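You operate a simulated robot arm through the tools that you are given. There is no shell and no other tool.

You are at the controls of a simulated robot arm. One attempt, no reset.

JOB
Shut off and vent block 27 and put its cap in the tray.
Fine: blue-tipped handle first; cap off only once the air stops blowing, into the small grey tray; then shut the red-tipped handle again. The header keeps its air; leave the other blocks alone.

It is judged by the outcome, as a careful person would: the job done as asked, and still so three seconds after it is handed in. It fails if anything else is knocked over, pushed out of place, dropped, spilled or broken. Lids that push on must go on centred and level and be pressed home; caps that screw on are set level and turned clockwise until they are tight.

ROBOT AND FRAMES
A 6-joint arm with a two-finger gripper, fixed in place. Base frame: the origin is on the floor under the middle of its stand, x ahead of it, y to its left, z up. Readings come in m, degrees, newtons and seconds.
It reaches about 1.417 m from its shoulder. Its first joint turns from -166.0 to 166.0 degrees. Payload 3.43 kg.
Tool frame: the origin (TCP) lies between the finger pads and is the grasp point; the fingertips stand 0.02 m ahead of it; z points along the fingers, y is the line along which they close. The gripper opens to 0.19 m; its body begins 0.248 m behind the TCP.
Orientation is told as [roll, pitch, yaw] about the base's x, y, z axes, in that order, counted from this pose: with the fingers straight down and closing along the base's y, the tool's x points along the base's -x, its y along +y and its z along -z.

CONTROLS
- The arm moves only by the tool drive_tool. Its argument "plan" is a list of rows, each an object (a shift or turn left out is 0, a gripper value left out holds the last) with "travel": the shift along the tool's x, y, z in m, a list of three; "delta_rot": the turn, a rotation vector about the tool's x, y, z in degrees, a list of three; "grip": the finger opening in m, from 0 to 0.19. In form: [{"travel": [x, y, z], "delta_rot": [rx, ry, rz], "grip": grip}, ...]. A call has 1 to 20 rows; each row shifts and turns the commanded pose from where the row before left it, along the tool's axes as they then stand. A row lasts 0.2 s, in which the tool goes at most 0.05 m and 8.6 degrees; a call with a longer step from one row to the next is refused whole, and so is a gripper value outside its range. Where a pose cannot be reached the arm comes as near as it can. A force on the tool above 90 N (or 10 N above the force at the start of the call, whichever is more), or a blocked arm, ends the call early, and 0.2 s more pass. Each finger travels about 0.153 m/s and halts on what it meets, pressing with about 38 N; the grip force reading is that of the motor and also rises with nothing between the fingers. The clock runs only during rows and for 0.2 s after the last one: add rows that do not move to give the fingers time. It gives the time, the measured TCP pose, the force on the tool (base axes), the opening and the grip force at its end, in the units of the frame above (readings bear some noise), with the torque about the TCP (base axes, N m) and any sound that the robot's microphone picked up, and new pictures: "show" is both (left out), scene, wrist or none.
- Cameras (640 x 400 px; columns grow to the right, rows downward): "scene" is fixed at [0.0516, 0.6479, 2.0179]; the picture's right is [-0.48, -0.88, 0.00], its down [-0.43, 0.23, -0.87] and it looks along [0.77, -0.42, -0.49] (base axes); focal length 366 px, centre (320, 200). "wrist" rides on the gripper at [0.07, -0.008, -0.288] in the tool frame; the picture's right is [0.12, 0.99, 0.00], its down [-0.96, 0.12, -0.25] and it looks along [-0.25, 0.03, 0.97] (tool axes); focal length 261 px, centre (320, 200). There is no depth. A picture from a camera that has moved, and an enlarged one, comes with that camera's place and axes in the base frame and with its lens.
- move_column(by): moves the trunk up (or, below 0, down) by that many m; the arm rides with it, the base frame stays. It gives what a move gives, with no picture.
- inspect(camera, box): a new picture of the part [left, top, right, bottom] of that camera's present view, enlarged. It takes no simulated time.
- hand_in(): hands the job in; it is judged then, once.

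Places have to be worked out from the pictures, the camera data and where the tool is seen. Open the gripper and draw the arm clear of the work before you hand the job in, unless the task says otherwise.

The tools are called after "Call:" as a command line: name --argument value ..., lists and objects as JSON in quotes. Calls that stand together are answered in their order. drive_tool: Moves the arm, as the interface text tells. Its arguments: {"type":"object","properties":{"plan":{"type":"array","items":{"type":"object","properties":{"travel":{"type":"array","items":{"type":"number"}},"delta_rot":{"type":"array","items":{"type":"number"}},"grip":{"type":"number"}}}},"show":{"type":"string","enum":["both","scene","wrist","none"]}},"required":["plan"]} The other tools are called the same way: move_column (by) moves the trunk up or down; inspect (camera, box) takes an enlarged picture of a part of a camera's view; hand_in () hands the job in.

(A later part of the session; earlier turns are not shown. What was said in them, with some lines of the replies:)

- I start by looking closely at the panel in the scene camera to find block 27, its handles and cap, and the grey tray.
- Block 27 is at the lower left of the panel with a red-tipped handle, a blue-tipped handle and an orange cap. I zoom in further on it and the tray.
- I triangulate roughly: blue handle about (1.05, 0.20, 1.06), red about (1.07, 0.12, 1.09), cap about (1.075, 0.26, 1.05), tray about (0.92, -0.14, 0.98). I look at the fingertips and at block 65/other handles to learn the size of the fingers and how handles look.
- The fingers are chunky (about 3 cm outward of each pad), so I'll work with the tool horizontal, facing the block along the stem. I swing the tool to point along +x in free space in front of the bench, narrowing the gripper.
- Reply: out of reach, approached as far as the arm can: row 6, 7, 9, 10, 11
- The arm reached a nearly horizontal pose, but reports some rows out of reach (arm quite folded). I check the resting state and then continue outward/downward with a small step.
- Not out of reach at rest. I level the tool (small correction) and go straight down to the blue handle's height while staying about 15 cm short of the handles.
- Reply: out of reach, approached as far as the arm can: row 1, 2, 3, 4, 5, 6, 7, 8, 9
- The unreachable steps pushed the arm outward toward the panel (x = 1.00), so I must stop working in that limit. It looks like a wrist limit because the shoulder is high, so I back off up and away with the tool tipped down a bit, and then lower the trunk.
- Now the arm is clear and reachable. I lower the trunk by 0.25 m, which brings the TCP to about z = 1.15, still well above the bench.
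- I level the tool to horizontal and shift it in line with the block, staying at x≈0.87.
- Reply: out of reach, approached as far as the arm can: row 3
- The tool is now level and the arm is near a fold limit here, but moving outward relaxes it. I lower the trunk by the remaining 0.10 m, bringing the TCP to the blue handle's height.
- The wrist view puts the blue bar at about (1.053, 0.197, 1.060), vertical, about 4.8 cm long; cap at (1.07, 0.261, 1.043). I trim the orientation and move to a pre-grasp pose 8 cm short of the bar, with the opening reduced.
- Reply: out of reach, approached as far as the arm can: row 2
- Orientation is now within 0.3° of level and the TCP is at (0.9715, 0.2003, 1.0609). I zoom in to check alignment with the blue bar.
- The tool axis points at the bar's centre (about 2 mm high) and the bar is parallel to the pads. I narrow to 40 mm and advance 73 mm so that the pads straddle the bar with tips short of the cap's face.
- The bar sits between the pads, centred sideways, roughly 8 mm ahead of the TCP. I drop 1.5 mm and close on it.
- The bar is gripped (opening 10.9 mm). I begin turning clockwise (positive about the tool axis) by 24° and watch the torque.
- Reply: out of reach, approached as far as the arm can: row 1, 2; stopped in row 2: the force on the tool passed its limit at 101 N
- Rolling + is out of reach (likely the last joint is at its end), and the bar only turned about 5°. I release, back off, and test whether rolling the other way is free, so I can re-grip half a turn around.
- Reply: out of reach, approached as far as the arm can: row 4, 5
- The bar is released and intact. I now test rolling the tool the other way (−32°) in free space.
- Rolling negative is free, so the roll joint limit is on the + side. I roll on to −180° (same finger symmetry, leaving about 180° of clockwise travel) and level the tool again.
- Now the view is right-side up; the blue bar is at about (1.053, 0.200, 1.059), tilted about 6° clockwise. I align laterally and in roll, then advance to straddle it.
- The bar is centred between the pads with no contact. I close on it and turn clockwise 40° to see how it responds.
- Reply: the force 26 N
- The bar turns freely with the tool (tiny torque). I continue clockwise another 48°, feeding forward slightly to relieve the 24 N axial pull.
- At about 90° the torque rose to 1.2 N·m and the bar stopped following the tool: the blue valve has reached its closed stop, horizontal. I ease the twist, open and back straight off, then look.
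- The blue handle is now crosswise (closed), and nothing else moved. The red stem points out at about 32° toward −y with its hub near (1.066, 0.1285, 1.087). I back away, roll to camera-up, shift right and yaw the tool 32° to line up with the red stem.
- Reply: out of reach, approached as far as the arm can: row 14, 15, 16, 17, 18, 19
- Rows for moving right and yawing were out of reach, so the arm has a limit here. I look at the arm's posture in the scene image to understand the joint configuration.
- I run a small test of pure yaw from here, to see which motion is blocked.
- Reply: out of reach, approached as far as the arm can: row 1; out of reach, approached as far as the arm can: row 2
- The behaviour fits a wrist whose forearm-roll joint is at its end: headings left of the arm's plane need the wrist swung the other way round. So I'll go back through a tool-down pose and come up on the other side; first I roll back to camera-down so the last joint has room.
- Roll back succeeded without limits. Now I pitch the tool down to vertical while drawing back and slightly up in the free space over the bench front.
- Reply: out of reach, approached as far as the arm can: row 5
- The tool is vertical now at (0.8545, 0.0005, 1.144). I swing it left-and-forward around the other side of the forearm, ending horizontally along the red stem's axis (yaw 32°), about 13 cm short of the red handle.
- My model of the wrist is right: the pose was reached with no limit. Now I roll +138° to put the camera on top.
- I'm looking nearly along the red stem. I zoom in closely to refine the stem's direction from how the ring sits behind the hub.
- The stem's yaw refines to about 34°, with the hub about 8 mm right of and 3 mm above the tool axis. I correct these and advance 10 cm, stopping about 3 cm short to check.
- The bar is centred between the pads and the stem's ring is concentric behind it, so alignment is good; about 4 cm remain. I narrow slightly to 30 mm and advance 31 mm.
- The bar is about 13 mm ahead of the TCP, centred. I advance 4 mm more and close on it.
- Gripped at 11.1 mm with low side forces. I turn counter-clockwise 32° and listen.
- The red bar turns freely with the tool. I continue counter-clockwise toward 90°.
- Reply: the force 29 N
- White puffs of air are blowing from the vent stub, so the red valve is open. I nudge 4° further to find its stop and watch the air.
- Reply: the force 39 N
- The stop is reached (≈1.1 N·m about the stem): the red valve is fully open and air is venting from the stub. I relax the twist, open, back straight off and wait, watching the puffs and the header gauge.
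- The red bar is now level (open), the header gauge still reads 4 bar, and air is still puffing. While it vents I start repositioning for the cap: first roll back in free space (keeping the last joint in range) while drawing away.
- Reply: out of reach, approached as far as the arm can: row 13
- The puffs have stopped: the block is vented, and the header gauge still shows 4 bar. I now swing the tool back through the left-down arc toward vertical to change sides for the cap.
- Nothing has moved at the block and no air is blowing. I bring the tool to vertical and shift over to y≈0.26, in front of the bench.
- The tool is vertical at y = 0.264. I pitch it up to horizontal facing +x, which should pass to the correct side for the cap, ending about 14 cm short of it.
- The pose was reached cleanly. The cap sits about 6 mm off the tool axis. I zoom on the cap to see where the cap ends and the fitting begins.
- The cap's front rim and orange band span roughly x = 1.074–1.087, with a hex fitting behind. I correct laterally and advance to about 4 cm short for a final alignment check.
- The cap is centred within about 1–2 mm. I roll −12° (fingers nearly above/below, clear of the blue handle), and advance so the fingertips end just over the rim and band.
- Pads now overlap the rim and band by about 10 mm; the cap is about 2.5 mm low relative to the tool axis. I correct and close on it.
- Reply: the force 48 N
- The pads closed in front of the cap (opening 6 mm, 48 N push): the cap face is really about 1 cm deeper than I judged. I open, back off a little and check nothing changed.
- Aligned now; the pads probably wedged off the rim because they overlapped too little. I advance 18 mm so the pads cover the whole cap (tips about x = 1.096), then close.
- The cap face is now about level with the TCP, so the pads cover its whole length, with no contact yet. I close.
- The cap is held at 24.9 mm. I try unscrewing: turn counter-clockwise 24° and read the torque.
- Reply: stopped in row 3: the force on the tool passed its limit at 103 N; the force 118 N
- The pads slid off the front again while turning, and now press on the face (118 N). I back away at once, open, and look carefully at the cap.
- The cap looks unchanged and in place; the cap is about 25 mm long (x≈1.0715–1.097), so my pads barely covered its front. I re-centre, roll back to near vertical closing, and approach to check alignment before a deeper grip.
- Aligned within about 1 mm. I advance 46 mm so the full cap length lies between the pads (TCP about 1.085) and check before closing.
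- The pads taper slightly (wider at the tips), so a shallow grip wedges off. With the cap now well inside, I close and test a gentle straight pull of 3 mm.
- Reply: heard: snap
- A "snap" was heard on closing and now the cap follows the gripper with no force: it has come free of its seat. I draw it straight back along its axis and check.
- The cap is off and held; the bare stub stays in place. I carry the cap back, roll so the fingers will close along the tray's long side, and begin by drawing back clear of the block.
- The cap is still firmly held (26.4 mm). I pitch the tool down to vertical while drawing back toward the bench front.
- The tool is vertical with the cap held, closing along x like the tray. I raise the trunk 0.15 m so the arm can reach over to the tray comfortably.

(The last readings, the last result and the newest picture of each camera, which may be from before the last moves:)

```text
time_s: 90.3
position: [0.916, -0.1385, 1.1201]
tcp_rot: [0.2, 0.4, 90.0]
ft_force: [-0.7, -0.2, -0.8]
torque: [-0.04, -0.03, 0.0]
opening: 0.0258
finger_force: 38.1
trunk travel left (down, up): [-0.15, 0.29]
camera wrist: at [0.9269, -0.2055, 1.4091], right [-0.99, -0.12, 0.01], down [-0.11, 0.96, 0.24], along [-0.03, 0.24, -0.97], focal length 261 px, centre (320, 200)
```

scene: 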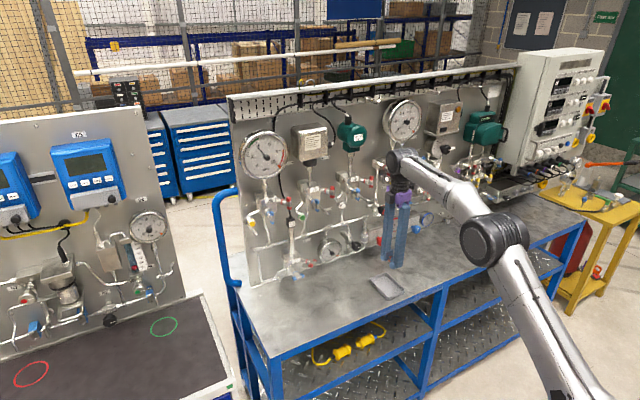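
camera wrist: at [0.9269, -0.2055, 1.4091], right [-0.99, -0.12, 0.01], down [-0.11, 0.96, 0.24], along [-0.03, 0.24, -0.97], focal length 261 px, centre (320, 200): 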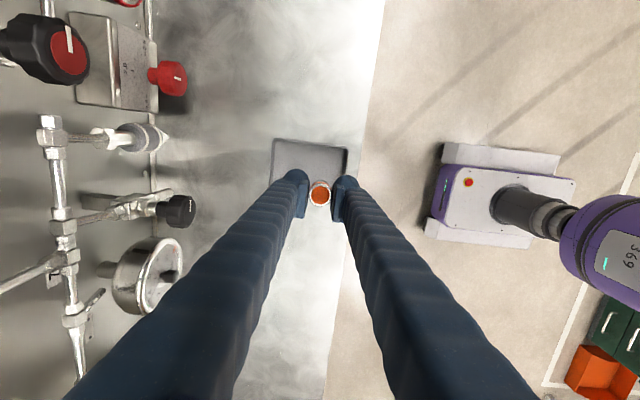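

The cap is over the tray area. I zoom to refine the tray position relative to the tool before lowering.

Call:
inspect --camera "wrist" --box '[240, 120, 400, 220]'

Call:
inspect --camera "scene" --box '[350, 230, 430, 305]'

```text
4.00 times, centred on (320, 170) of wrist
camera zoom: at [0.9269, -0.2055, 1.4091], right [-0.99, -0.12, 0.01], down [-0.11, 0.96, 0.24], along [-0.03, 0.24, -0.97], focal length 1043 px, centre (320, 320)
```

zoom: 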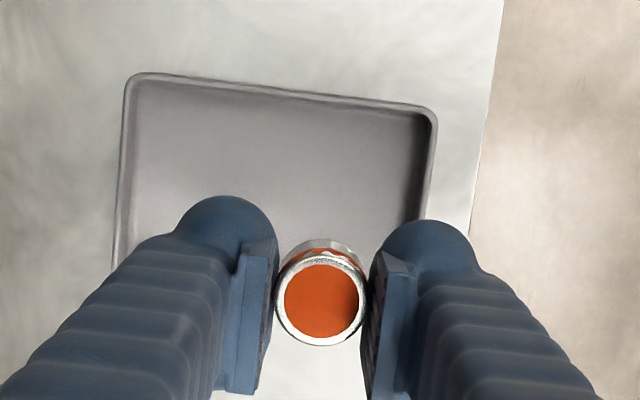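

```text
5.33 times, centred on (390, 268) of scene
camera zoom: at [0.0516, 0.6479, 2.0179], right [-0.48, -0.88, 0.0], down [-0.43, 0.23, -0.87], along [0.77, -0.42, -0.49], focal length 1951 px, centre (-53, -160)
```

zoom: 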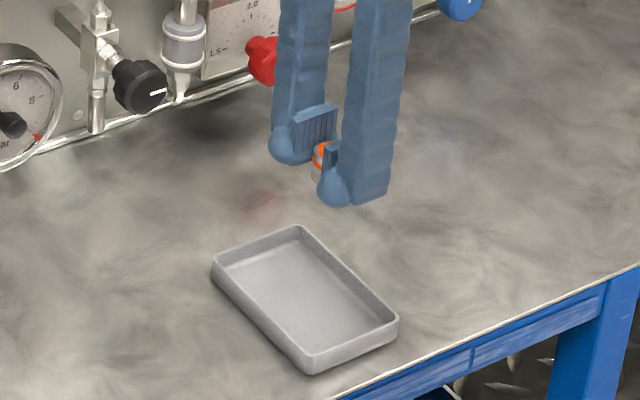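

Calibrating against the known tool position, the tray centre is about (0.933, −0.149). I shift by (+17, −11) mm, lower to z≈1.05 and check again.

Call:
drive_tool --plan '[{"travel": [0.0055, -0.0085, 0.02]}, {"travel": [0.0055, -0.0085, 0.02]}, {"travel": [0, 0, 0.03]}, {}, {}]' --show "none"

Call:
inspect --camera "wrist" --box '[240, 120, 400, 220]'

Call:
inspect --camera "scene" --box '[350, 230, 430, 305]'

```text
time_s: 91.5
position: [0.9355, -0.1497, 1.0477]
tcp_rot: [0.2, 0.3, 90.0]
ft_force: [0.1, -1.0, -0.4]
torque: [-0.02, 0.01, 0.0]
opening: 0.0256
finger_force: 38.2
trunk travel left (down, up): [-0.15, 0.29]
```

```text
4.00 times, centred on (320, 170) of wrist
camera zoom: at [0.9453, -0.2173, 1.3366], right [-0.99, -0.12, 0.0], down [-0.11, 0.96, 0.24], along [-0.03, 0.24, -0.97], focal length 1043 px, centre (320, 320)
```

zoom: 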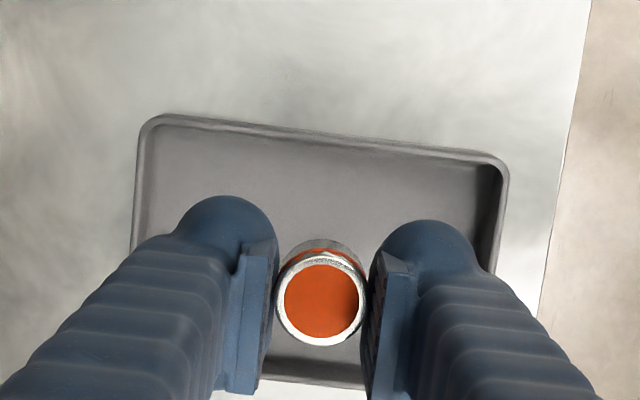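

```text
5.33 times, centred on (390, 268) of scene
camera zoom: at [0.0516, 0.6479, 2.0179], right [-0.48, -0.88, 0.0], down [-0.43, 0.23, -0.87], along [0.77, -0.42, -0.49], focal length 1951 px, centre (-53, -160)
```

zoom: 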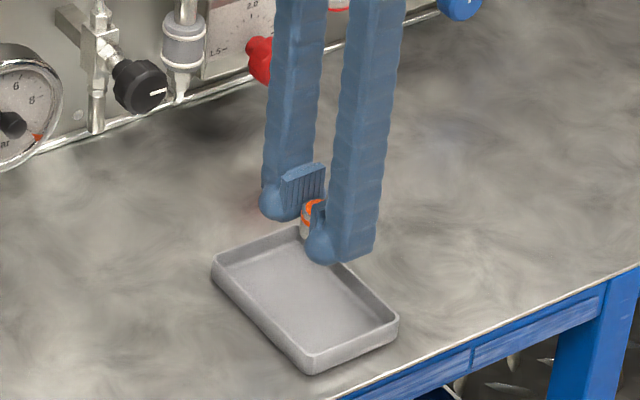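

The tool is centred over the tray within 2 mm. I lower to z≈0.995 (fingertips just above the tray floor).

Call:
drive_tool --plan '[{"travel": [0, 0, 0.025]}, {"travel": [0, 0, 0.02]}, {"travel": [0, 0, 0.008]}, {}, {}]' --show "none"

Call:
inspect --camera "wrist" --box '[240, 120, 400, 220]'

Call:
inspect --camera "scene" --box '[360, 240, 424, 300]'

```text
time_s: 92.7
position: [0.9362, -0.1497, 0.9947]
tcp_rot: [0.2, 0.4, 90.0]
ft_force: [-0.7, 0.2, -0.3]
torque: [-0.03, 0.0, -0.02]
opening: 0.0257
finger_force: 37.7
trunk travel left (down, up): [-0.15, 0.29]
```

```text
4.00 times, centred on (320, 170) of wrist
camera zoom: at [0.9449, -0.2181, 1.2846], right [-0.99, -0.12, 0.0], down [-0.11, 0.96, 0.24], along [-0.03, 0.24, -0.97], focal length 1043 px, centre (320, 320)
```

zoom: 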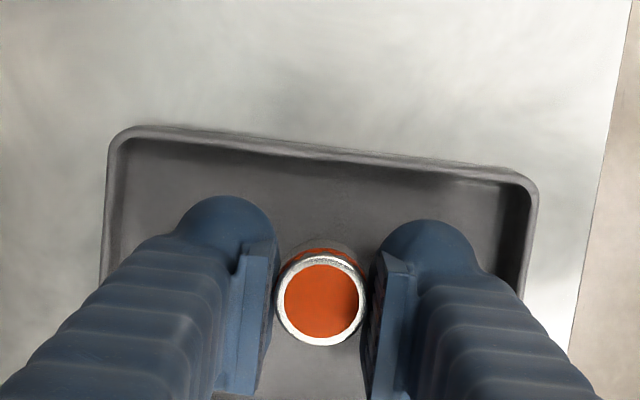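

```text
6.67 times, centred on (392, 270) of scene
camera zoom: at [0.0516, 0.6479, 2.0179], right [-0.48, -0.88, 0.0], down [-0.43, 0.23, -0.87], along [0.77, -0.42, -0.49], focal length 2439 px, centre (-160, -267)
```

zoom: 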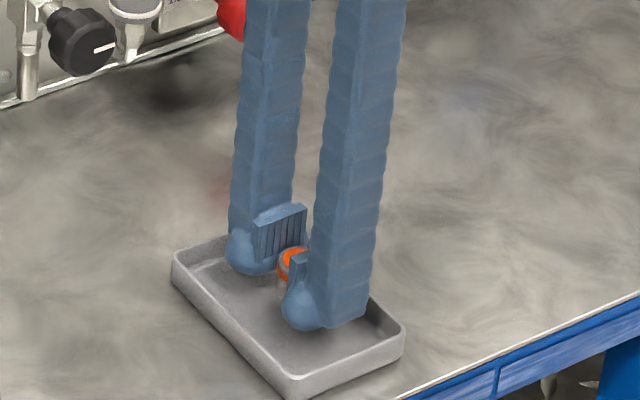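

Fingers are inside the tray, no contact. I lower gently in small steps looking for contact.

Call:
drive_tool --plan '[{"travel": [0, 0, 0.003]}, {"travel": [0, 0, 0.002]}, {}]' --show "none"

Call:
drive_tool --plan '[{"travel": [0, 0, 0.002]}, {"travel": [0, 0, 0.002]}, {}]' --show "none"

```text
time_s: 93.5
position: [0.9355, -0.1502, 0.9909]
tcp_rot: [0.1, 0.4, 89.9]
ft_force: [-0.1, 0.2, -0.4]
torque: [0.01, -0.03, 0.02]
opening: 0.0258
finger_force: 38.1
trunk travel left (down, up): [-0.15, 0.29]
```

```text
time_s: 94.3
position: [0.9356, -0.1502, 0.9868]
tcp_rot: [0.2, 0.5, 90.0]
ft_force: [0.1, 0.6, -0.8]
torque: [-0.02, -0.03, 0.01]
opening: 0.0253
finger_force: 37.9
trunk travel left (down, up): [-0.15, 0.29]
```

Still no contact at 0.987. I continue down in 2 mm steps.

Call:
drive_tool --plan '[{"travel": [0, 0, 0.002]}, {"travel": [0, 0, 0.002]}, {}]' --show "none"

Call:
inspect --camera "scene" --box '[370, 255, 418, 300]'

```text
time_s: 95.1
position: [0.9349, -0.1505, 0.9832]
tcp_rot: [0.2, 0.4, 90.0]
ft_force: [-0.6, 0.7, -0.6]
torque: [0.0, 0.03, -0.01]
opening: 0.0257
finger_force: 37.5
trunk travel left (down, up): [-0.15, 0.29]
```

```text
8.89 times, centred on (394, 278) of scene
camera zoom: at [0.0516, 0.6479, 2.0179], right [-0.48, -0.88, 0.0], down [-0.43, 0.23, -0.87], along [0.77, -0.42, -0.49], focal length 3252 px, centre (-338, -489)
```

zoom: 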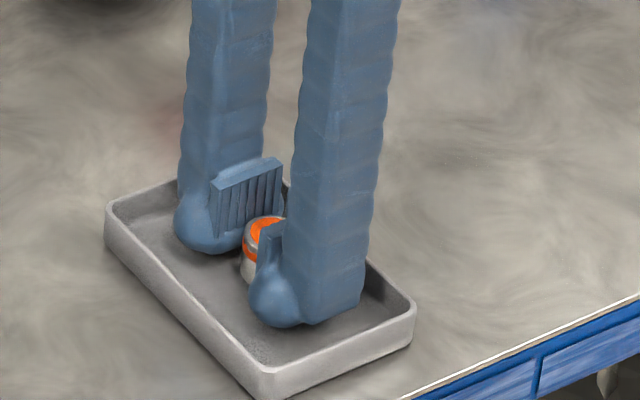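

Still free. I continue down another 6 mm in small steps.

Call:
drive_tool --plan '[{"travel": [0, 0, 0.002]}, {"travel": [0, 0, 0.002]}, {"travel": [0, 0, 0.002]}, {}]' --show "none"

Call:
inspect --camera "scene" --box '[370, 255, 418, 300]'

```text
time_s: 96.1
position: [0.9348, -0.1502, 0.9774]
tcp_rot: [0.2, 0.4, 90.0]
ft_force: [1.2, 0.0, 0.2]
torque: [-0.01, -0.04, -0.02]
opening: 0.0254
finger_force: 37.8
trunk travel left (down, up): [-0.15, 0.29]
```

```text
8.89 times, centred on (394, 278) of scene
camera zoom: at [0.0516, 0.6479, 2.0179], right [-0.48, -0.88, 0.0], down [-0.43, 0.23, -0.87], along [0.77, -0.42, -0.49], focal length 3252 px, centre (-338, -489)
```

zoom: 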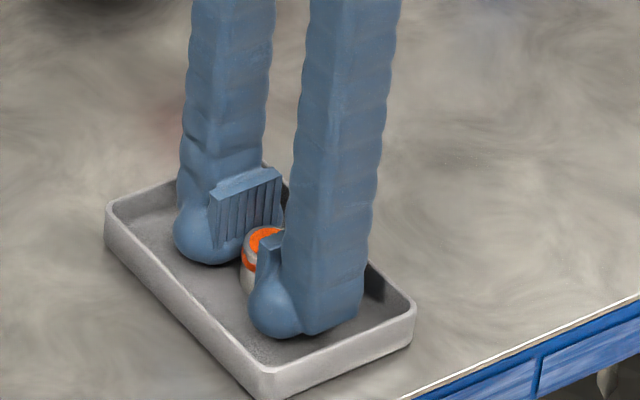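

Still free at 0.977. Another 6 mm in small steps.

Call:
drive_tool --plan '[{"travel": [0, 0, 0.002]}, {"travel": [0, 0, 0.002]}, {"travel": [0, 0, 0.002]}, {}]' --show "none"

Call:
inspect --camera "scene" --box '[370, 255, 418, 300]'

```text
time_s: 97.1
position: [0.9356, -0.1503, 0.9758]
tcp_rot: [-0.1, 0.3, 90.0]
ft_force: [2.4, 0.1, 36.5]
torque: [0.25, 0.03, -0.09]
opening: 0.0256
finger_force: 38.2
trunk travel left (down, up): [-0.15, 0.29]
```

```text
8.89 times, centred on (394, 278) of scene
camera zoom: at [0.0516, 0.6479, 2.0179], right [-0.48, -0.88, 0.0], down [-0.43, 0.23, -0.87], along [0.77, -0.42, -0.49], focal length 3252 px, centre (-338, -489)
```

zoom: 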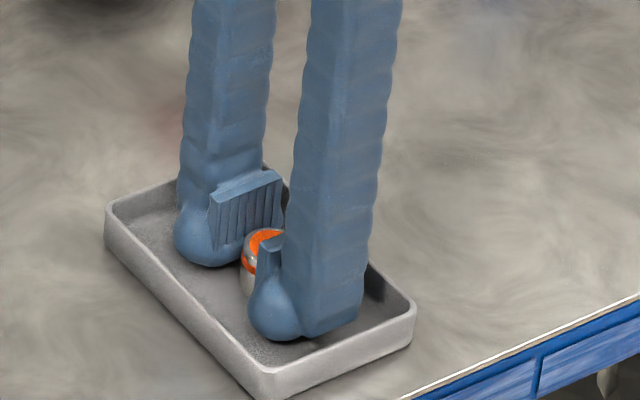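

Contact with the tray floor (36 N up) at TCP z = 0.976. I lift about 6 mm of commanded travel to just clear, then open slightly to release the cap onto the floor.

Call:
drive_tool --plan '[{"travel": [0, 0, -0.003]}, {"travel": [0, 0, -0.003]}, {}, {"grip": 0.029}, {"grip": 0.032}, {"grip": 0.035}, {}, {}]' --show "none"

Call:
inspect --camera "scene" --box '[370, 255, 418, 300]'

Call:
inspect --camera "wrist" --box '[240, 120, 400, 220]'

```text
time_s: 98.9
position: [0.9357, -0.151, 0.977]
tcp_rot: [0.2, 0.4, 89.9]
ft_force: [0.6, 0.5, -0.5]
torque: [0.04, -0.02, -0.01]
opening: 0.0351
finger_force: 0.1
trunk travel left (down, up): [-0.15, 0.29]
```

```text
8.89 times, centred on (394, 278) of scene
camera zoom: at [0.0516, 0.6479, 2.0179], right [-0.48, -0.88, 0.0], down [-0.43, 0.23, -0.87], along [0.77, -0.42, -0.49], focal length 3252 px, centre (-338, -489)
```

zoom: 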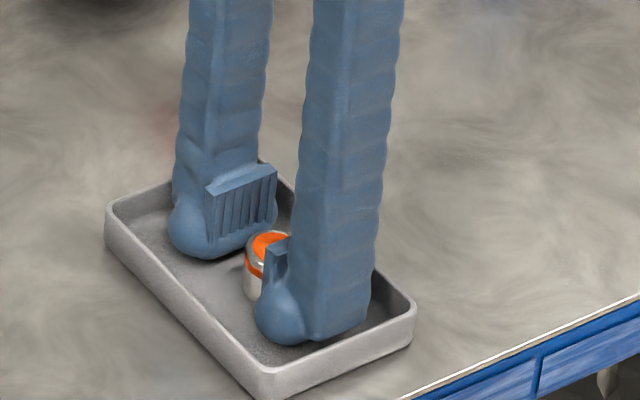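

```text
4.00 times, centred on (320, 170) of wrist
camera zoom: at [0.9443, -0.2183, 1.2661], right [-0.99, -0.12, 0.0], down [-0.11, 0.96, 0.24], along [-0.03, 0.24, -0.97], focal length 1043 px, centre (320, 320)
```

zoom: 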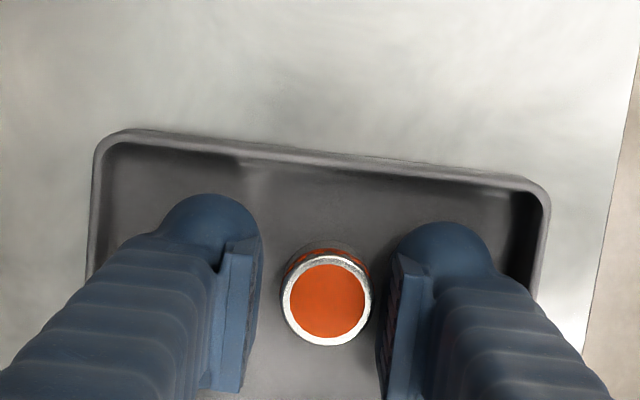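

The cap stands free on the tray floor between the pads. I lift straight up slowly and confirm.

Call:
drive_tool --plan '[{"travel": [0, 0, -0.01]}, {"travel": [0, 0, -0.015]}, {"travel": [0, 0, -0.025]}, {"travel": [0, 0, -0.04]}, {"travel": [0, 0, -0.04]}, {}]' --show "both"

Call:
inspect --camera "scene" --box '[360, 240, 424, 300]'

```text
time_s: 100.3
position: [0.9353, -0.1495, 1.1086]
tcp_rot: [0.3, 0.4, 90.1]
ft_force: [0.0, -0.5, 0.8]
torque: [0.02, 0.01, 0.01]
opening: 0.035
finger_force: 0.0
trunk travel left (down, up): [-0.15, 0.29]
camera wrist: at [0.9444, -0.2172, 1.3972], right [-0.99, -0.12, 0.0], down [-0.11, 0.96, 0.24], along [-0.03, 0.24, -0.97], focal length 261 px, centre (320, 200)
```

scene: 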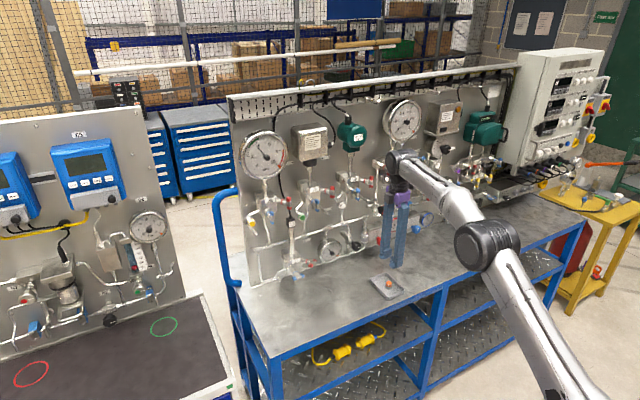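
wrist: 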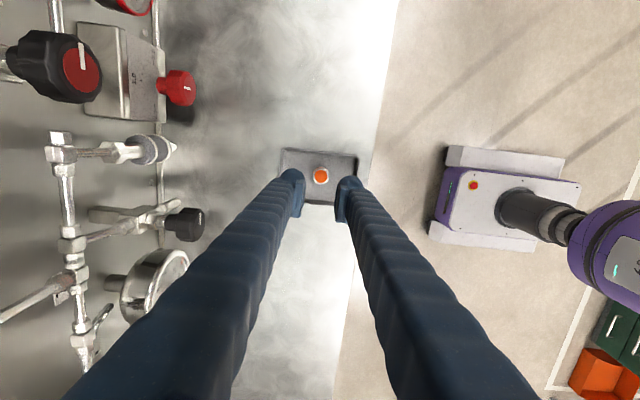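

```text
6.67 times, centred on (392, 270) of scene
camera zoom: at [0.0516, 0.6479, 2.0179], right [-0.48, -0.88, 0.0], down [-0.43, 0.23, -0.87], along [0.77, -0.42, -0.49], focal length 2439 px, centre (-160, -267)
```

zoom: 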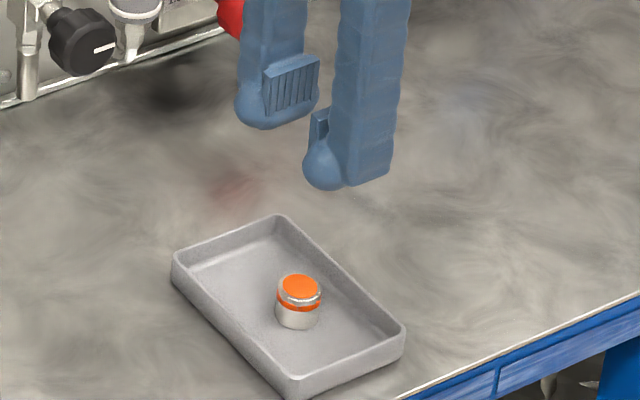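

The cap stands in the tray and nothing else moved. Next is shutting the red handle: I back away upward while rotating the wrist for the other-side approach, then lower the trunk again.

Call:
drive_tool --plan '[{"travel": [-0.0166, 0.0239, -0.02], "delta_rot": [0, 0, 8.45]}, {"travel": [-0.0129, 0.0261, -0.02], "delta_rot": [0, 0, 8.45]}, {"travel": [-0.0089, 0.0277, -0.02], "delta_rot": [0, 0, 8.45]}, {"travel": [-0.0048, 0.0287, -0.02], "delta_rot": [0, 0, 8.45]}, {"travel": [-0.0005, 0.0291, -0.02], "delta_rot": [0, 0, 8.45]}, {"travel": [0.0038, 0.0289, -0.02], "delta_rot": [0, 0, 8.45]}, {"travel": [0.008, 0.028, -0.02], "delta_rot": [0, 0, 8.45]}, {"travel": [0.012, 0.0265, -0.02], "delta_rot": [0, 0, 8.45]}, {"travel": [0.0158, 0.0245, -0.02], "delta_rot": [0, 0, 8.45]}, {}]' --show "none"

Call:
move_column --by -0.15

```text
time_s: 102.5
position: [0.7198, 0.0015, 1.2878]
tcp_rot: [-0.2, 0.5, 14.0]
ft_force: [0.4, 0.1, 0.0]
torque: [-0.05, 0.02, -0.03]
opening: 0.0354
finger_force: 0.1
trunk travel left (down, up): [-0.15, 0.29]
```

```text
time_s: 104.2
position: [0.7194, 0.0023, 1.1378]
tcp_rot: [-0.3, 0.4, 14.0]
ft_force: [-0.8, -0.2, 0.7]
torque: [0.01, -0.02, -0.02]
opening: 0.0351
finger_force: 0.1
trunk travel left (down, up): [0.0, 0.44]
```

Trunk is down again and the tool is vertical at (0.719, 0.002, 1.138). I repeat the left-side swing up to the red stem axis and roll so the fingers close vertically on the now horizontal bar.

Call:
drive_tool --plan '[{"travel": [0, 0, 0.012], "delta_rot": [-8.5, 0, 0]}, {"travel": [0, -0.0018, 0.0119], "delta_rot": [-8.5, 0, 0]}, {"travel": [0, -0.0035, 0.0115], "delta_rot": [-8.5, 0, 0]}, {"travel": [0, -0.0052, 0.0108], "delta_rot": [-8.5, 0, 0]}, {"travel": [-0.0256, -0.0008, -0.0006], "delta_rot": [-2.28, -7.56, 0]}, {"travel": [-0.0255, -0.0008, 0.0027], "delta_rot": [-2.28, -7.56, 0]}, {"travel": [-0.0248, -0.001, 0.006], "delta_rot": [-2.28, -7.56, 0]}, {"travel": [-0.0238, -0.0013, 0.0092], "delta_rot": [-2.28, -7.56, 0]}, {"travel": [-0.0224, -0.0018, 0.0122], "delta_rot": [-2.28, -7.56, 0]}, {"travel": [-0.0207, -0.0023, 0.0149], "delta_rot": [-2.28, -7.56, 0]}, {"travel": [-0.0185, -0.003, 0.0174], "delta_rot": [-2.28, -7.56, 0]}, {"travel": [-0.0161, -0.0037, 0.0196], "delta_rot": [-2.28, -7.56, 0]}, {"travel": [-0.0133, -0.0045, 0.0213], "delta_rot": [-2.28, -7.56, 0]}, {"travel": [-0.0104, -0.0054, 0.0227], "delta_rot": [-2.28, -7.56, 0]}, {"delta_rot": [0, 0, 8.2]}, {"delta_rot": [0, 0, 8.2]}, {"delta_rot": [0, 0, 8.2]}, {"delta_rot": [0, 0, 8.2]}, {"delta_rot": [0, 0, 8.2]}, {}]'

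Call:
inspect --camera "wrist" --box '[240, 130, 400, 230]'

Call:
inspect --camera "scene" --box '[260, 230, 420, 305]'

```text
time_s: 108.4
position: [0.9703, 0.0508, 1.0883]
tcp_rot: [89.5, 0.2, -56.1]
ft_force: [0.1, 0.5, 0.2]
torque: [-0.01, 0.0, 0.01]
opening: 0.035
finger_force: 0.1
trunk travel left (down, up): [0.0, 0.44]
camera wrist: at [0.692, -0.0495, 1.0836], right [-0.06, 0.1, 0.99], down [0.33, -0.94, 0.12], along [0.94, 0.34, 0.02], focal length 261 px, centre (320, 200)
```

scene: 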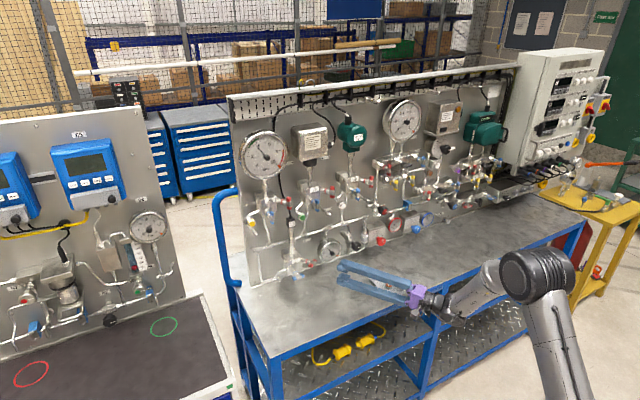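
wrist: 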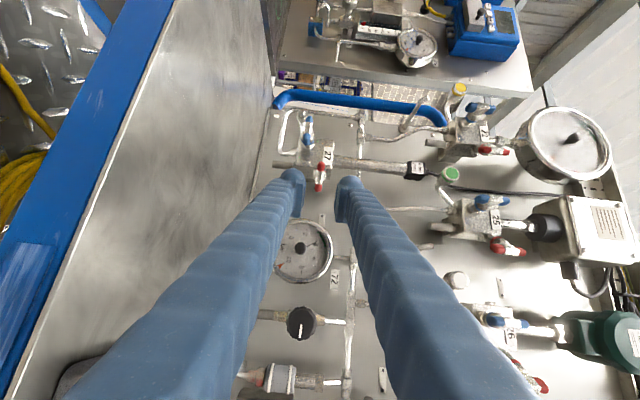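

```text
4.00 times, centred on (320, 180) of wrist
camera zoom: at [0.692, -0.0495, 1.0836], right [-0.06, 0.1, 0.99], down [0.33, -0.94, 0.12], along [0.94, 0.34, 0.02], focal length 1043 px, centre (320, 280)
```

zoom: 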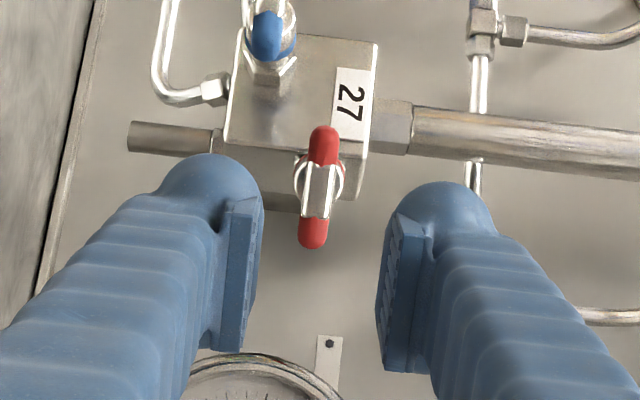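

```text
4.00 times, centred on (340, 268) of scene
camera zoom: at [0.0516, 0.6479, 2.0179], right [-0.48, -0.88, 0.0], down [-0.43, 0.23, -0.87], along [0.77, -0.42, -0.49], focal length 1463 px, centre (240, -70)
```

zoom: 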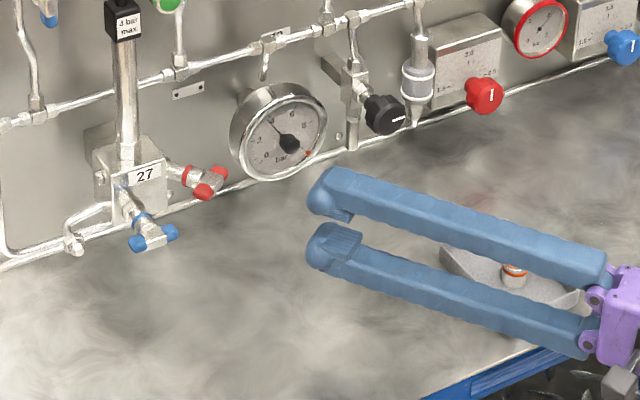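

The tool axis points straight at the red hub with the bar parallel to the pads; the cap remains in its tray. I advance 9 cm and check.

Call:
drive_tool --plan '[{"travel": [0, 0, 0.03], "grip": 0.032}, {"travel": [0, 0, 0.03]}, {"travel": [0, 0, 0.03]}, {}, {}]' --show "none"

Call:
inspect --camera "wrist" --box '[260, 140, 380, 215]'

Call:
inspect --camera "scene" --box '[270, 235, 350, 285]'

```text
time_s: 109.6
position: [1.046, 0.1039, 1.0897]
tcp_rot: [89.7, 0.1, -56.0]
ft_force: [0.1, 0.2, -0.4]
torque: [0.02, 0.03, -0.06]
opening: 0.0319
finger_force: 0.2
trunk travel left (down, up): [0.0, 0.44]
```

```text
5.33 times, centred on (320, 178) of wrist
camera zoom: at [0.7674, 0.0016, 1.0834], right [-0.06, 0.1, 0.99], down [0.33, -0.94, 0.12], along [0.94, 0.34, 0.02], focal length 1390 px, centre (320, 320)
```

zoom: 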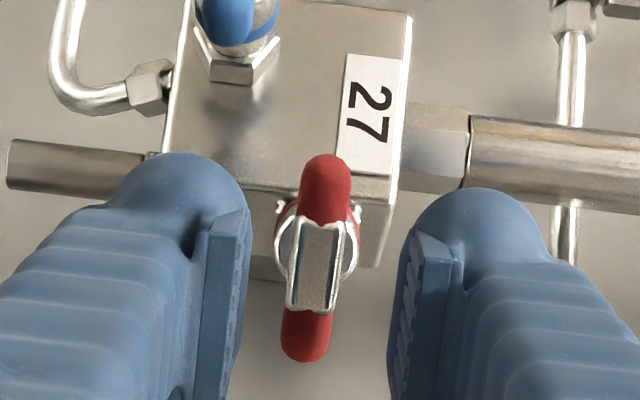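

```text
8.00 times, centred on (310, 260) of scene
camera zoom: at [0.0516, 0.6479, 2.0179], right [-0.48, -0.88, 0.0], down [-0.43, 0.23, -0.87], along [0.77, -0.42, -0.49], focal length 2927 px, centre (400, -280)
```

zoom: 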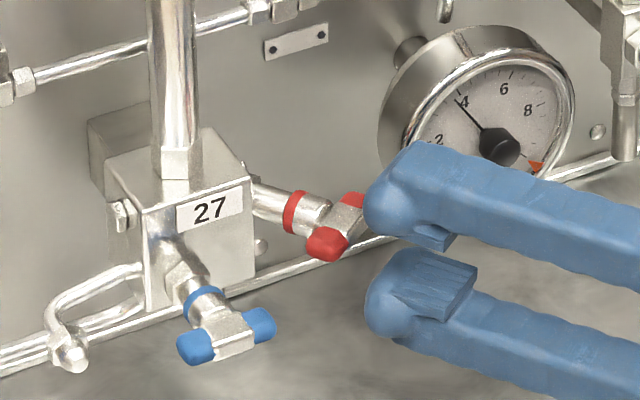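

Aligned. I advance the remaining 29 mm and close on the horizontal red bar.

Call:
drive_tool --plan '[{"travel": [0, -0.001, 0.015]}, {"travel": [0, 0, 0.014]}, {}, {"grip": 0.0}, {}, {}]' --show "none"

Call:
inspect --camera "wrist" --box '[260, 140, 380, 215]'

Call:
inspect --camera "scene" --box '[270, 235, 350, 285]'

```text
time_s: 111.0
position: [1.0698, 0.1205, 1.0876]
tcp_rot: [89.5, 0.1, -56.1]
ft_force: [-2.4, -2.4, -0.2]
torque: [0.08, 0.03, -0.1]
opening: 0.011
finger_force: 44.2
trunk travel left (down, up): [0.0, 0.44]
```

```text
5.33 times, centred on (320, 178) of wrist
camera zoom: at [0.7912, 0.0181, 1.0817], right [-0.06, 0.1, 0.99], down [0.33, -0.94, 0.12], along [0.94, 0.34, 0.02], focal length 1390 px, centre (320, 320)
```

zoom: 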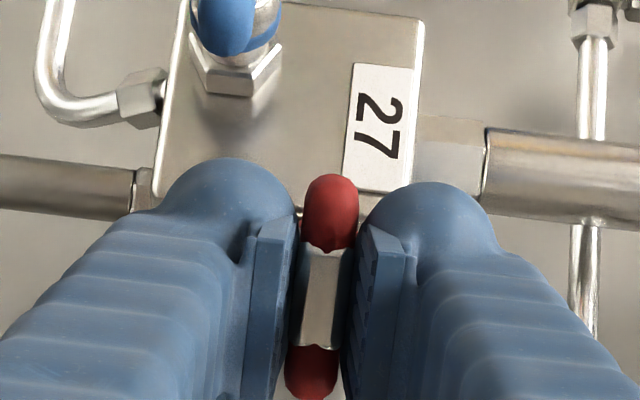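

```text
8.00 times, centred on (310, 260) of scene
camera zoom: at [0.0516, 0.6479, 2.0179], right [-0.48, -0.88, 0.0], down [-0.43, 0.23, -0.87], along [0.77, -0.42, -0.49], focal length 2927 px, centre (400, -280)
```

zoom: 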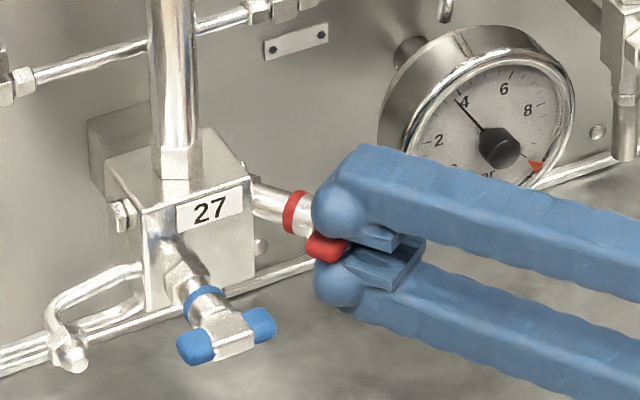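

Gripped at 11 mm. I turn clockwise 80°, back toward vertical.

Call:
drive_tool --plan '[{"delta_rot": [0, 0, 8]}, {"delta_rot": [0, 0, 8]}, {"delta_rot": [0, 0, 8]}, {"delta_rot": [0, 0, 8]}, {"delta_rot": [0, 0, 8]}, {"delta_rot": [0, 0, 8]}, {"delta_rot": [0, 0, 8]}, {"delta_rot": [0, 0, 8]}, {"delta_rot": [0, 0, 8]}, {"delta_rot": [0, 0, 8]}, {}]' --show "wrist"

Call:
inspect --camera "wrist" --box '[260, 140, 380, 215]'

```text
time_s: 113.4
position: [1.0686, 0.1204, 1.0851]
tcp_rot: [87.0, 80.0, -58.9]
ft_force: [-14.3, 13.1, -14.0]
torque: [-0.04, -0.02, 0.21]
opening: 0.011
finger_force: 44.4
trunk travel left (down, up): [0.0, 0.44]
camera wrist: at [0.8191, -0.0224, 1.1569], right [0.54, -0.79, 0.29], down [-0.06, -0.38, -0.93], along [0.84, 0.48, -0.25], focal length 261 px, centre (320, 200)
```

wrist: 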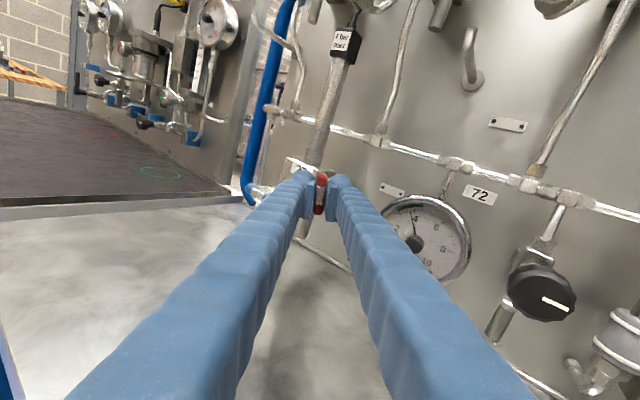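

```text
5.33 times, centred on (320, 178) of wrist
camera zoom: at [0.8191, -0.0224, 1.1569], right [0.54, -0.79, 0.29], down [-0.06, -0.38, -0.93], along [0.84, 0.48, -0.25], focal length 1390 px, centre (320, 320)
```

zoom: 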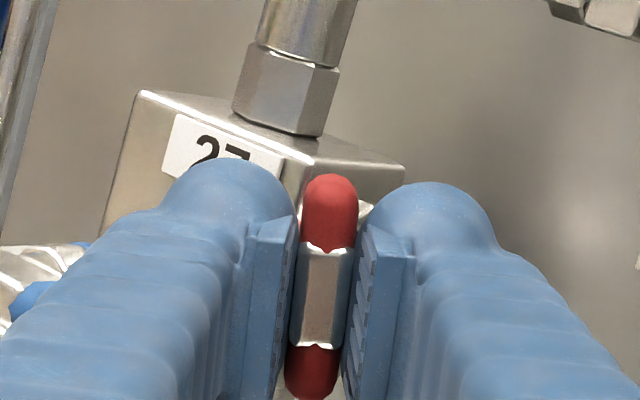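

The bar follows freely with low torque. I turn the last ~14° onto its closed stop, watching torque.

Call:
drive_tool --plan '[{"delta_rot": [0, 0, 6]}, {"delta_rot": [0, 0, 4]}, {"delta_rot": [0, 0, 3]}, {}]' --show "none"

Call:
inspect --camera "wrist" --box '[260, 140, 380, 215]'

```text
time_s: 114.4
position: [1.0686, 0.1205, 1.0851]
tcp_rot: [-80.3, 87.0, 133.9]
ft_force: [-19.3, 15.8, -19.1]
torque: [-0.98, -0.6, 0.26]
opening: 0.0121
finger_force: 45.0
trunk travel left (down, up): [0.0, 0.44]
```

```text
5.33 times, centred on (320, 178) of wrist
camera zoom: at [0.8277, -0.035, 1.16], right [0.56, -0.83, 0.07], down [-0.18, -0.2, -0.96], along [0.81, 0.53, -0.26], focal length 1390 px, centre (320, 320)
```

zoom: 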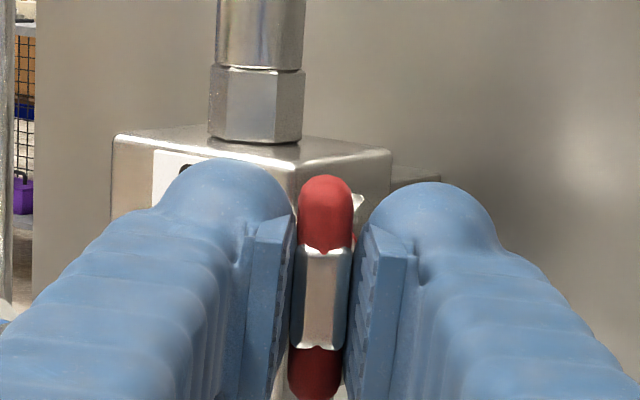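

Torque about the stem reached 1.15 N·m at the vertical stop: the red valve is shut. I relax the twist, open, and back straight off.

Call:
drive_tool --plan '[{"delta_rot": [0, 0, -3]}, {"grip": 0.034}, {}, {"travel": [0, 0, -0.03]}, {"travel": [0, 0, -0.04]}, {"travel": [0, 0, -0.045]}, {}]'

Call:
inspect --camera "scene" --box '[250, 235, 350, 298]'

Call:
inspect --camera "wrist" --box '[240, 130, 400, 230]'

```text
time_s: 116.0
position: [0.9721, 0.0525, 1.0884]
tcp_rot: [4.6, 89.6, -141.5]
ft_force: [-0.8, -0.7, -0.5]
torque: [-0.05, 0.01, 0.0]
opening: 0.0338
finger_force: 0.0
trunk travel left (down, up): [0.0, 0.44]
camera wrist: at [0.729, -0.0992, 1.1618], right [0.55, -0.82, 0.12], down [-0.15, -0.24, -0.96], along [0.82, 0.52, -0.25], focal length 261 px, centre (320, 200)
```

scene: 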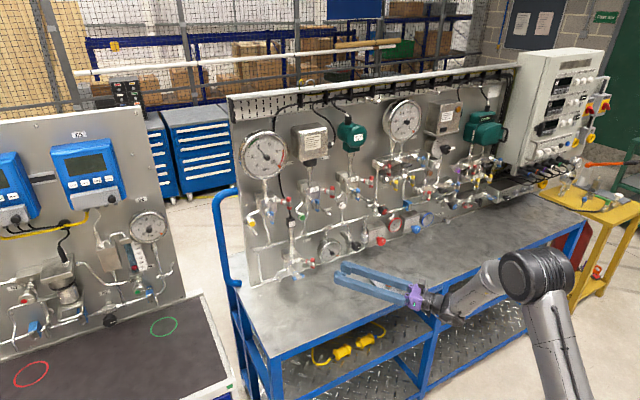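
wrist: 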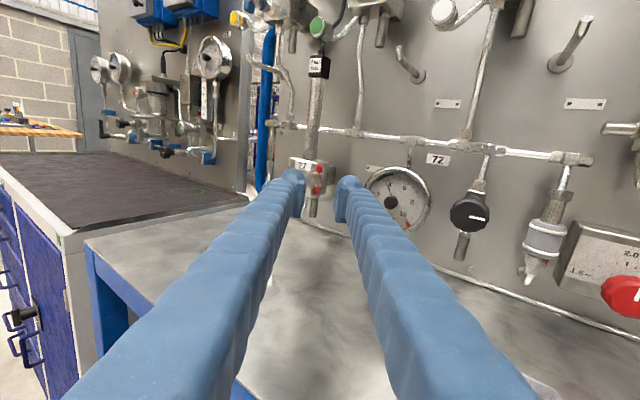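

```text
6.35 times, centred on (300, 266) of scene
camera zoom: at [0.0516, 0.6479, 2.0179], right [-0.48, -0.88, 0.0], down [-0.43, 0.23, -0.87], along [0.77, -0.42, -0.49], focal length 2323 px, centre (447, -222)
```

zoom: 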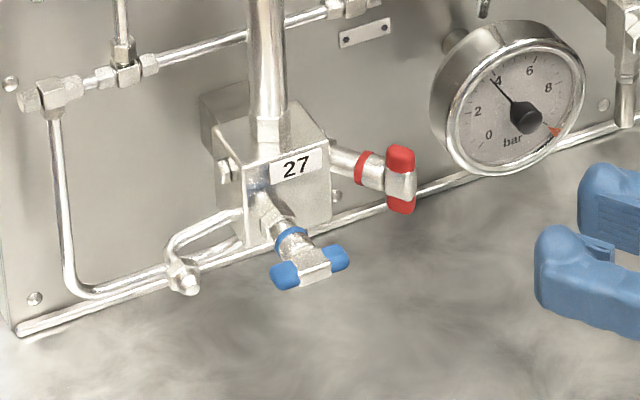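

```text
4.00 times, centred on (320, 180) of wrist
camera zoom: at [0.729, -0.0992, 1.1618], right [0.55, -0.82, 0.12], down [-0.15, -0.24, -0.96], along [0.82, 0.52, -0.25], focal length 1043 px, centre (320, 280)
```

zoom: 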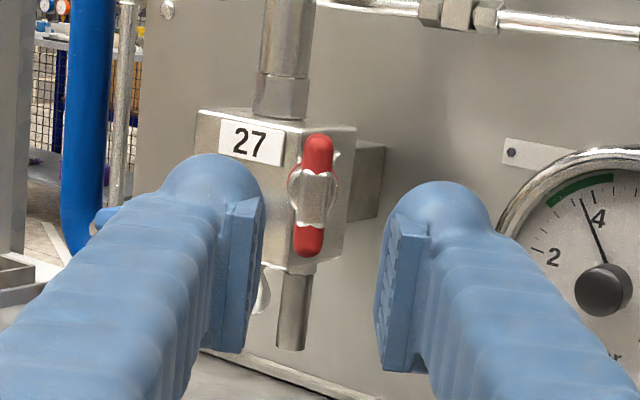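

Both handles are at their closed stops (blue level, red upright), the header gauge still reads 4 bar and no air is escaping. I open the gripper, draw back further and check the tray and the whole scene.

Call:
drive_tool --plan '[{"travel": [0, 0, -0.04], "grip": 0.06}, {"travel": [0, 0, -0.04]}, {"travel": [0.03, 0, -0.02]}, {"travel": [0.03, 0, -0.01]}, {"travel": [0.03, 0, 0]}, {}]' --show "scene"

Call:
move_column --by 0.25

Call:
inspect --camera "scene" --box '[240, 200, 440, 325]'

Call:
inspect --camera "scene" --box '[360, 255, 424, 300]'

```text
time_s: 117.4
position: [0.882, -0.0048, 1.1772]
tcp_rot: [4.5, 89.6, -141.5]
ft_force: [0.4, 0.4, 0.4]
torque: [0.02, 0.04, -0.04]
opening: 0.06
finger_force: 0.0
trunk travel left (down, up): [0.0, 0.44]
```

scene: 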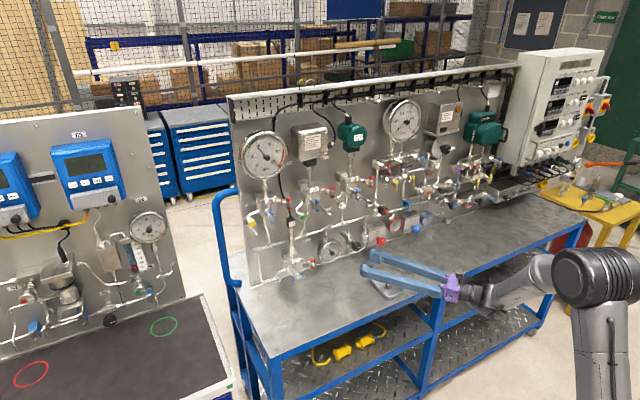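

```text
time_s: 120.0
position: [0.8819, -0.0056, 1.427]
tcp_rot: [2.3, 89.6, -143.7]
ft_force: [0.3, -0.5, -0.6]
torque: [0.02, 0.0, 0.02]
opening: 0.06
finger_force: 0.0
trunk travel left (down, up): [-0.25, 0.19]
```

```text
3.20 times, centred on (340, 262) of scene
camera zoom: at [0.0516, 0.6479, 2.0179], right [-0.48, -0.88, 0.0], down [-0.43, 0.23, -0.87], along [0.77, -0.42, -0.49], focal length 1171 px, centre (256, 0)
```

zoom: 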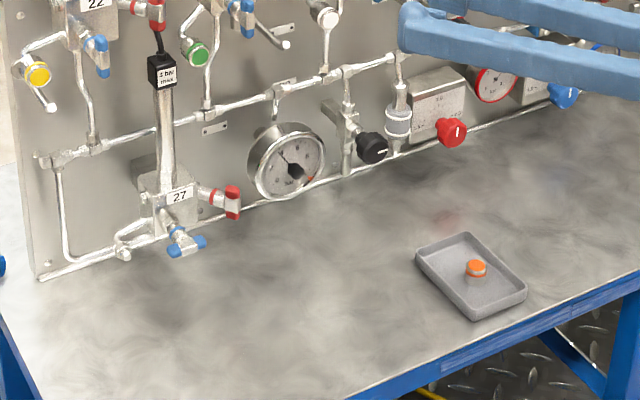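

```text
8.89 times, centred on (392, 278) of scene
camera zoom: at [0.0516, 0.6479, 2.0179], right [-0.48, -0.88, 0.0], down [-0.43, 0.23, -0.87], along [0.77, -0.42, -0.49], focal length 3252 px, centre (-320, -489)
```

zoom: 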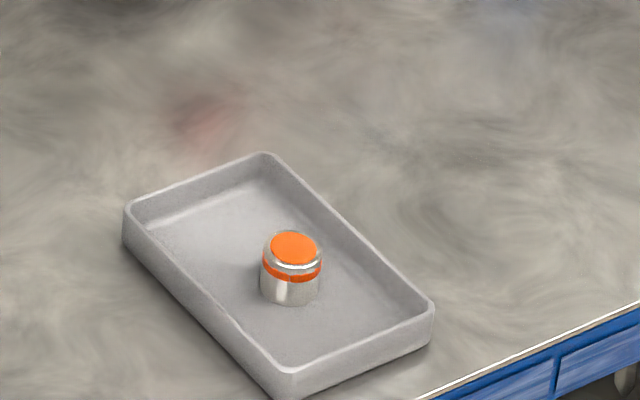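

Everything is as wanted: cap in the unmoved tray, blue shut, red shut, header at 4 bar. I draw the arm a bit further away from the panel before handing in.

Call:
drive_tool --plan '[{"travel": [0.01, 0, -0.03]}, {"travel": [0.01, 0, -0.03]}, {"travel": [0.01, 0, -0.03]}, {}, {}]'

Call:
inspect --camera "scene" --box '[250, 235, 350, 298]'

Call:
inspect --camera "scene" --box '[230, 90, 500, 260]'

```text
time_s: 121.2
position: [0.8087, -0.0551, 1.4576]
tcp_rot: [5.4, 89.6, -140.7]
ft_force: [-0.5, 0.1, 0.4]
torque: [-0.03, 0.02, 0.01]
opening: 0.06
finger_force: 0.1
trunk travel left (down, up): [-0.25, 0.19]
camera wrist: at [0.5649, -0.2076, 1.5317], right [0.56, -0.82, 0.12], down [-0.15, -0.24, -0.96], along [0.82, 0.52, -0.25], focal length 261 px, centre (320, 200)
```

scene: 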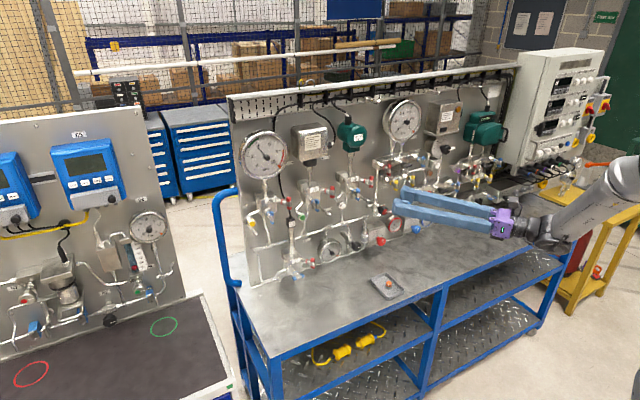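
wrist: 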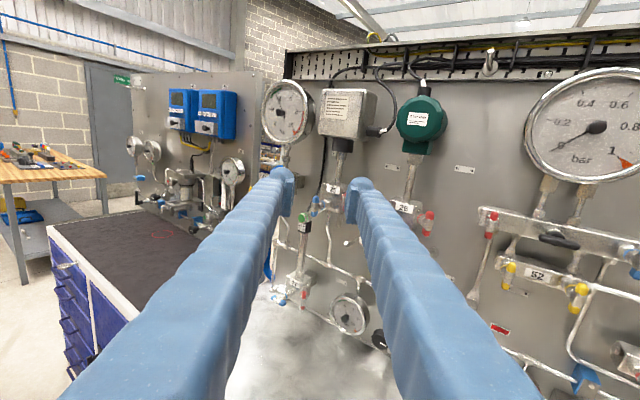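

```text
6.35 times, centred on (300, 266) of scene
camera zoom: at [0.0516, 0.6479, 2.0179], right [-0.48, -0.88, 0.0], down [-0.43, 0.23, -0.87], along [0.77, -0.42, -0.49], focal length 2323 px, centre (447, -222)
```

zoom: 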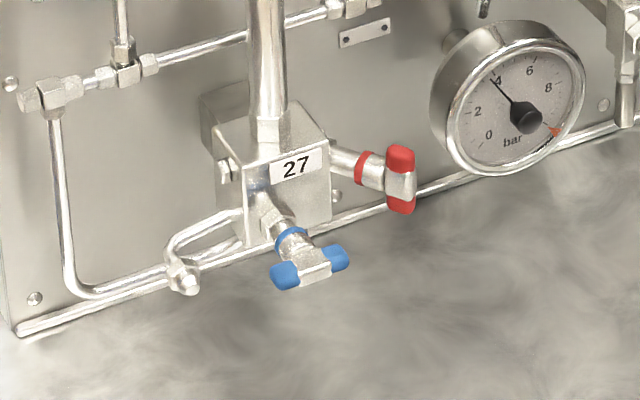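

```text
2.35 times, centred on (365, 175) of scene
camera zoom: at [0.0516, 0.6479, 2.0179], right [-0.48, -0.88, 0.0], down [-0.43, 0.23, -0.87], along [0.77, -0.42, -0.49], focal length 861 px, centre (214, 259)
```

zoom: 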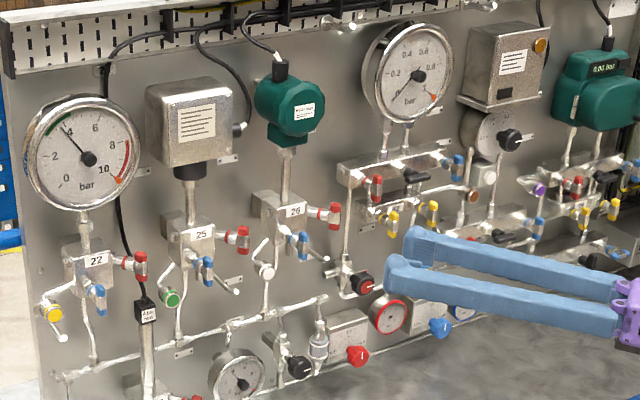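

The final state looks right: block 27's blue handle is shut and the block vented, its cap is in the grey tray, the red handle is shut again, and the header gauge reads 4 bar. The other blocks are as they were and the arm is clear with the gripper open, so I hand in.

Call:
hand_in

```text
The job is handed in.
```

Block 27 is shut off and vented, its cap is in the small grey tray, and the job is handed in.

- **Order of work:** I turned the blue-tipped handle to its closed stop first, then opened the red-tipped handle. The cap came off only after the air had visibly stopped, and I then turned the red-tipped handle back to its closed stop.
- **Cap:** It is standing upright in the tray, and the tray has not moved. My first two attempts slipped off the front of the cap and pressed on its face, up to about 118 N. The cap still looked unchanged afterwards, and the third grip took it off with an audible snap, with nothing damaged that I could see.
- **Blue-tipped handle:** My first attempt at turning it ran into one of the arm's limits and briefly pushed on the tool with about 100 N. I let go, took a new grip and closed it normally, and it looked undamaged.
- **Header:** The gauge on the panel (labelled 72), which I took to be the header's, still reads 4 bar, and no air is escaping.
- **Everything else:** The other blocks look as they were. The gripper is open and the arm is drawn back from the panel.
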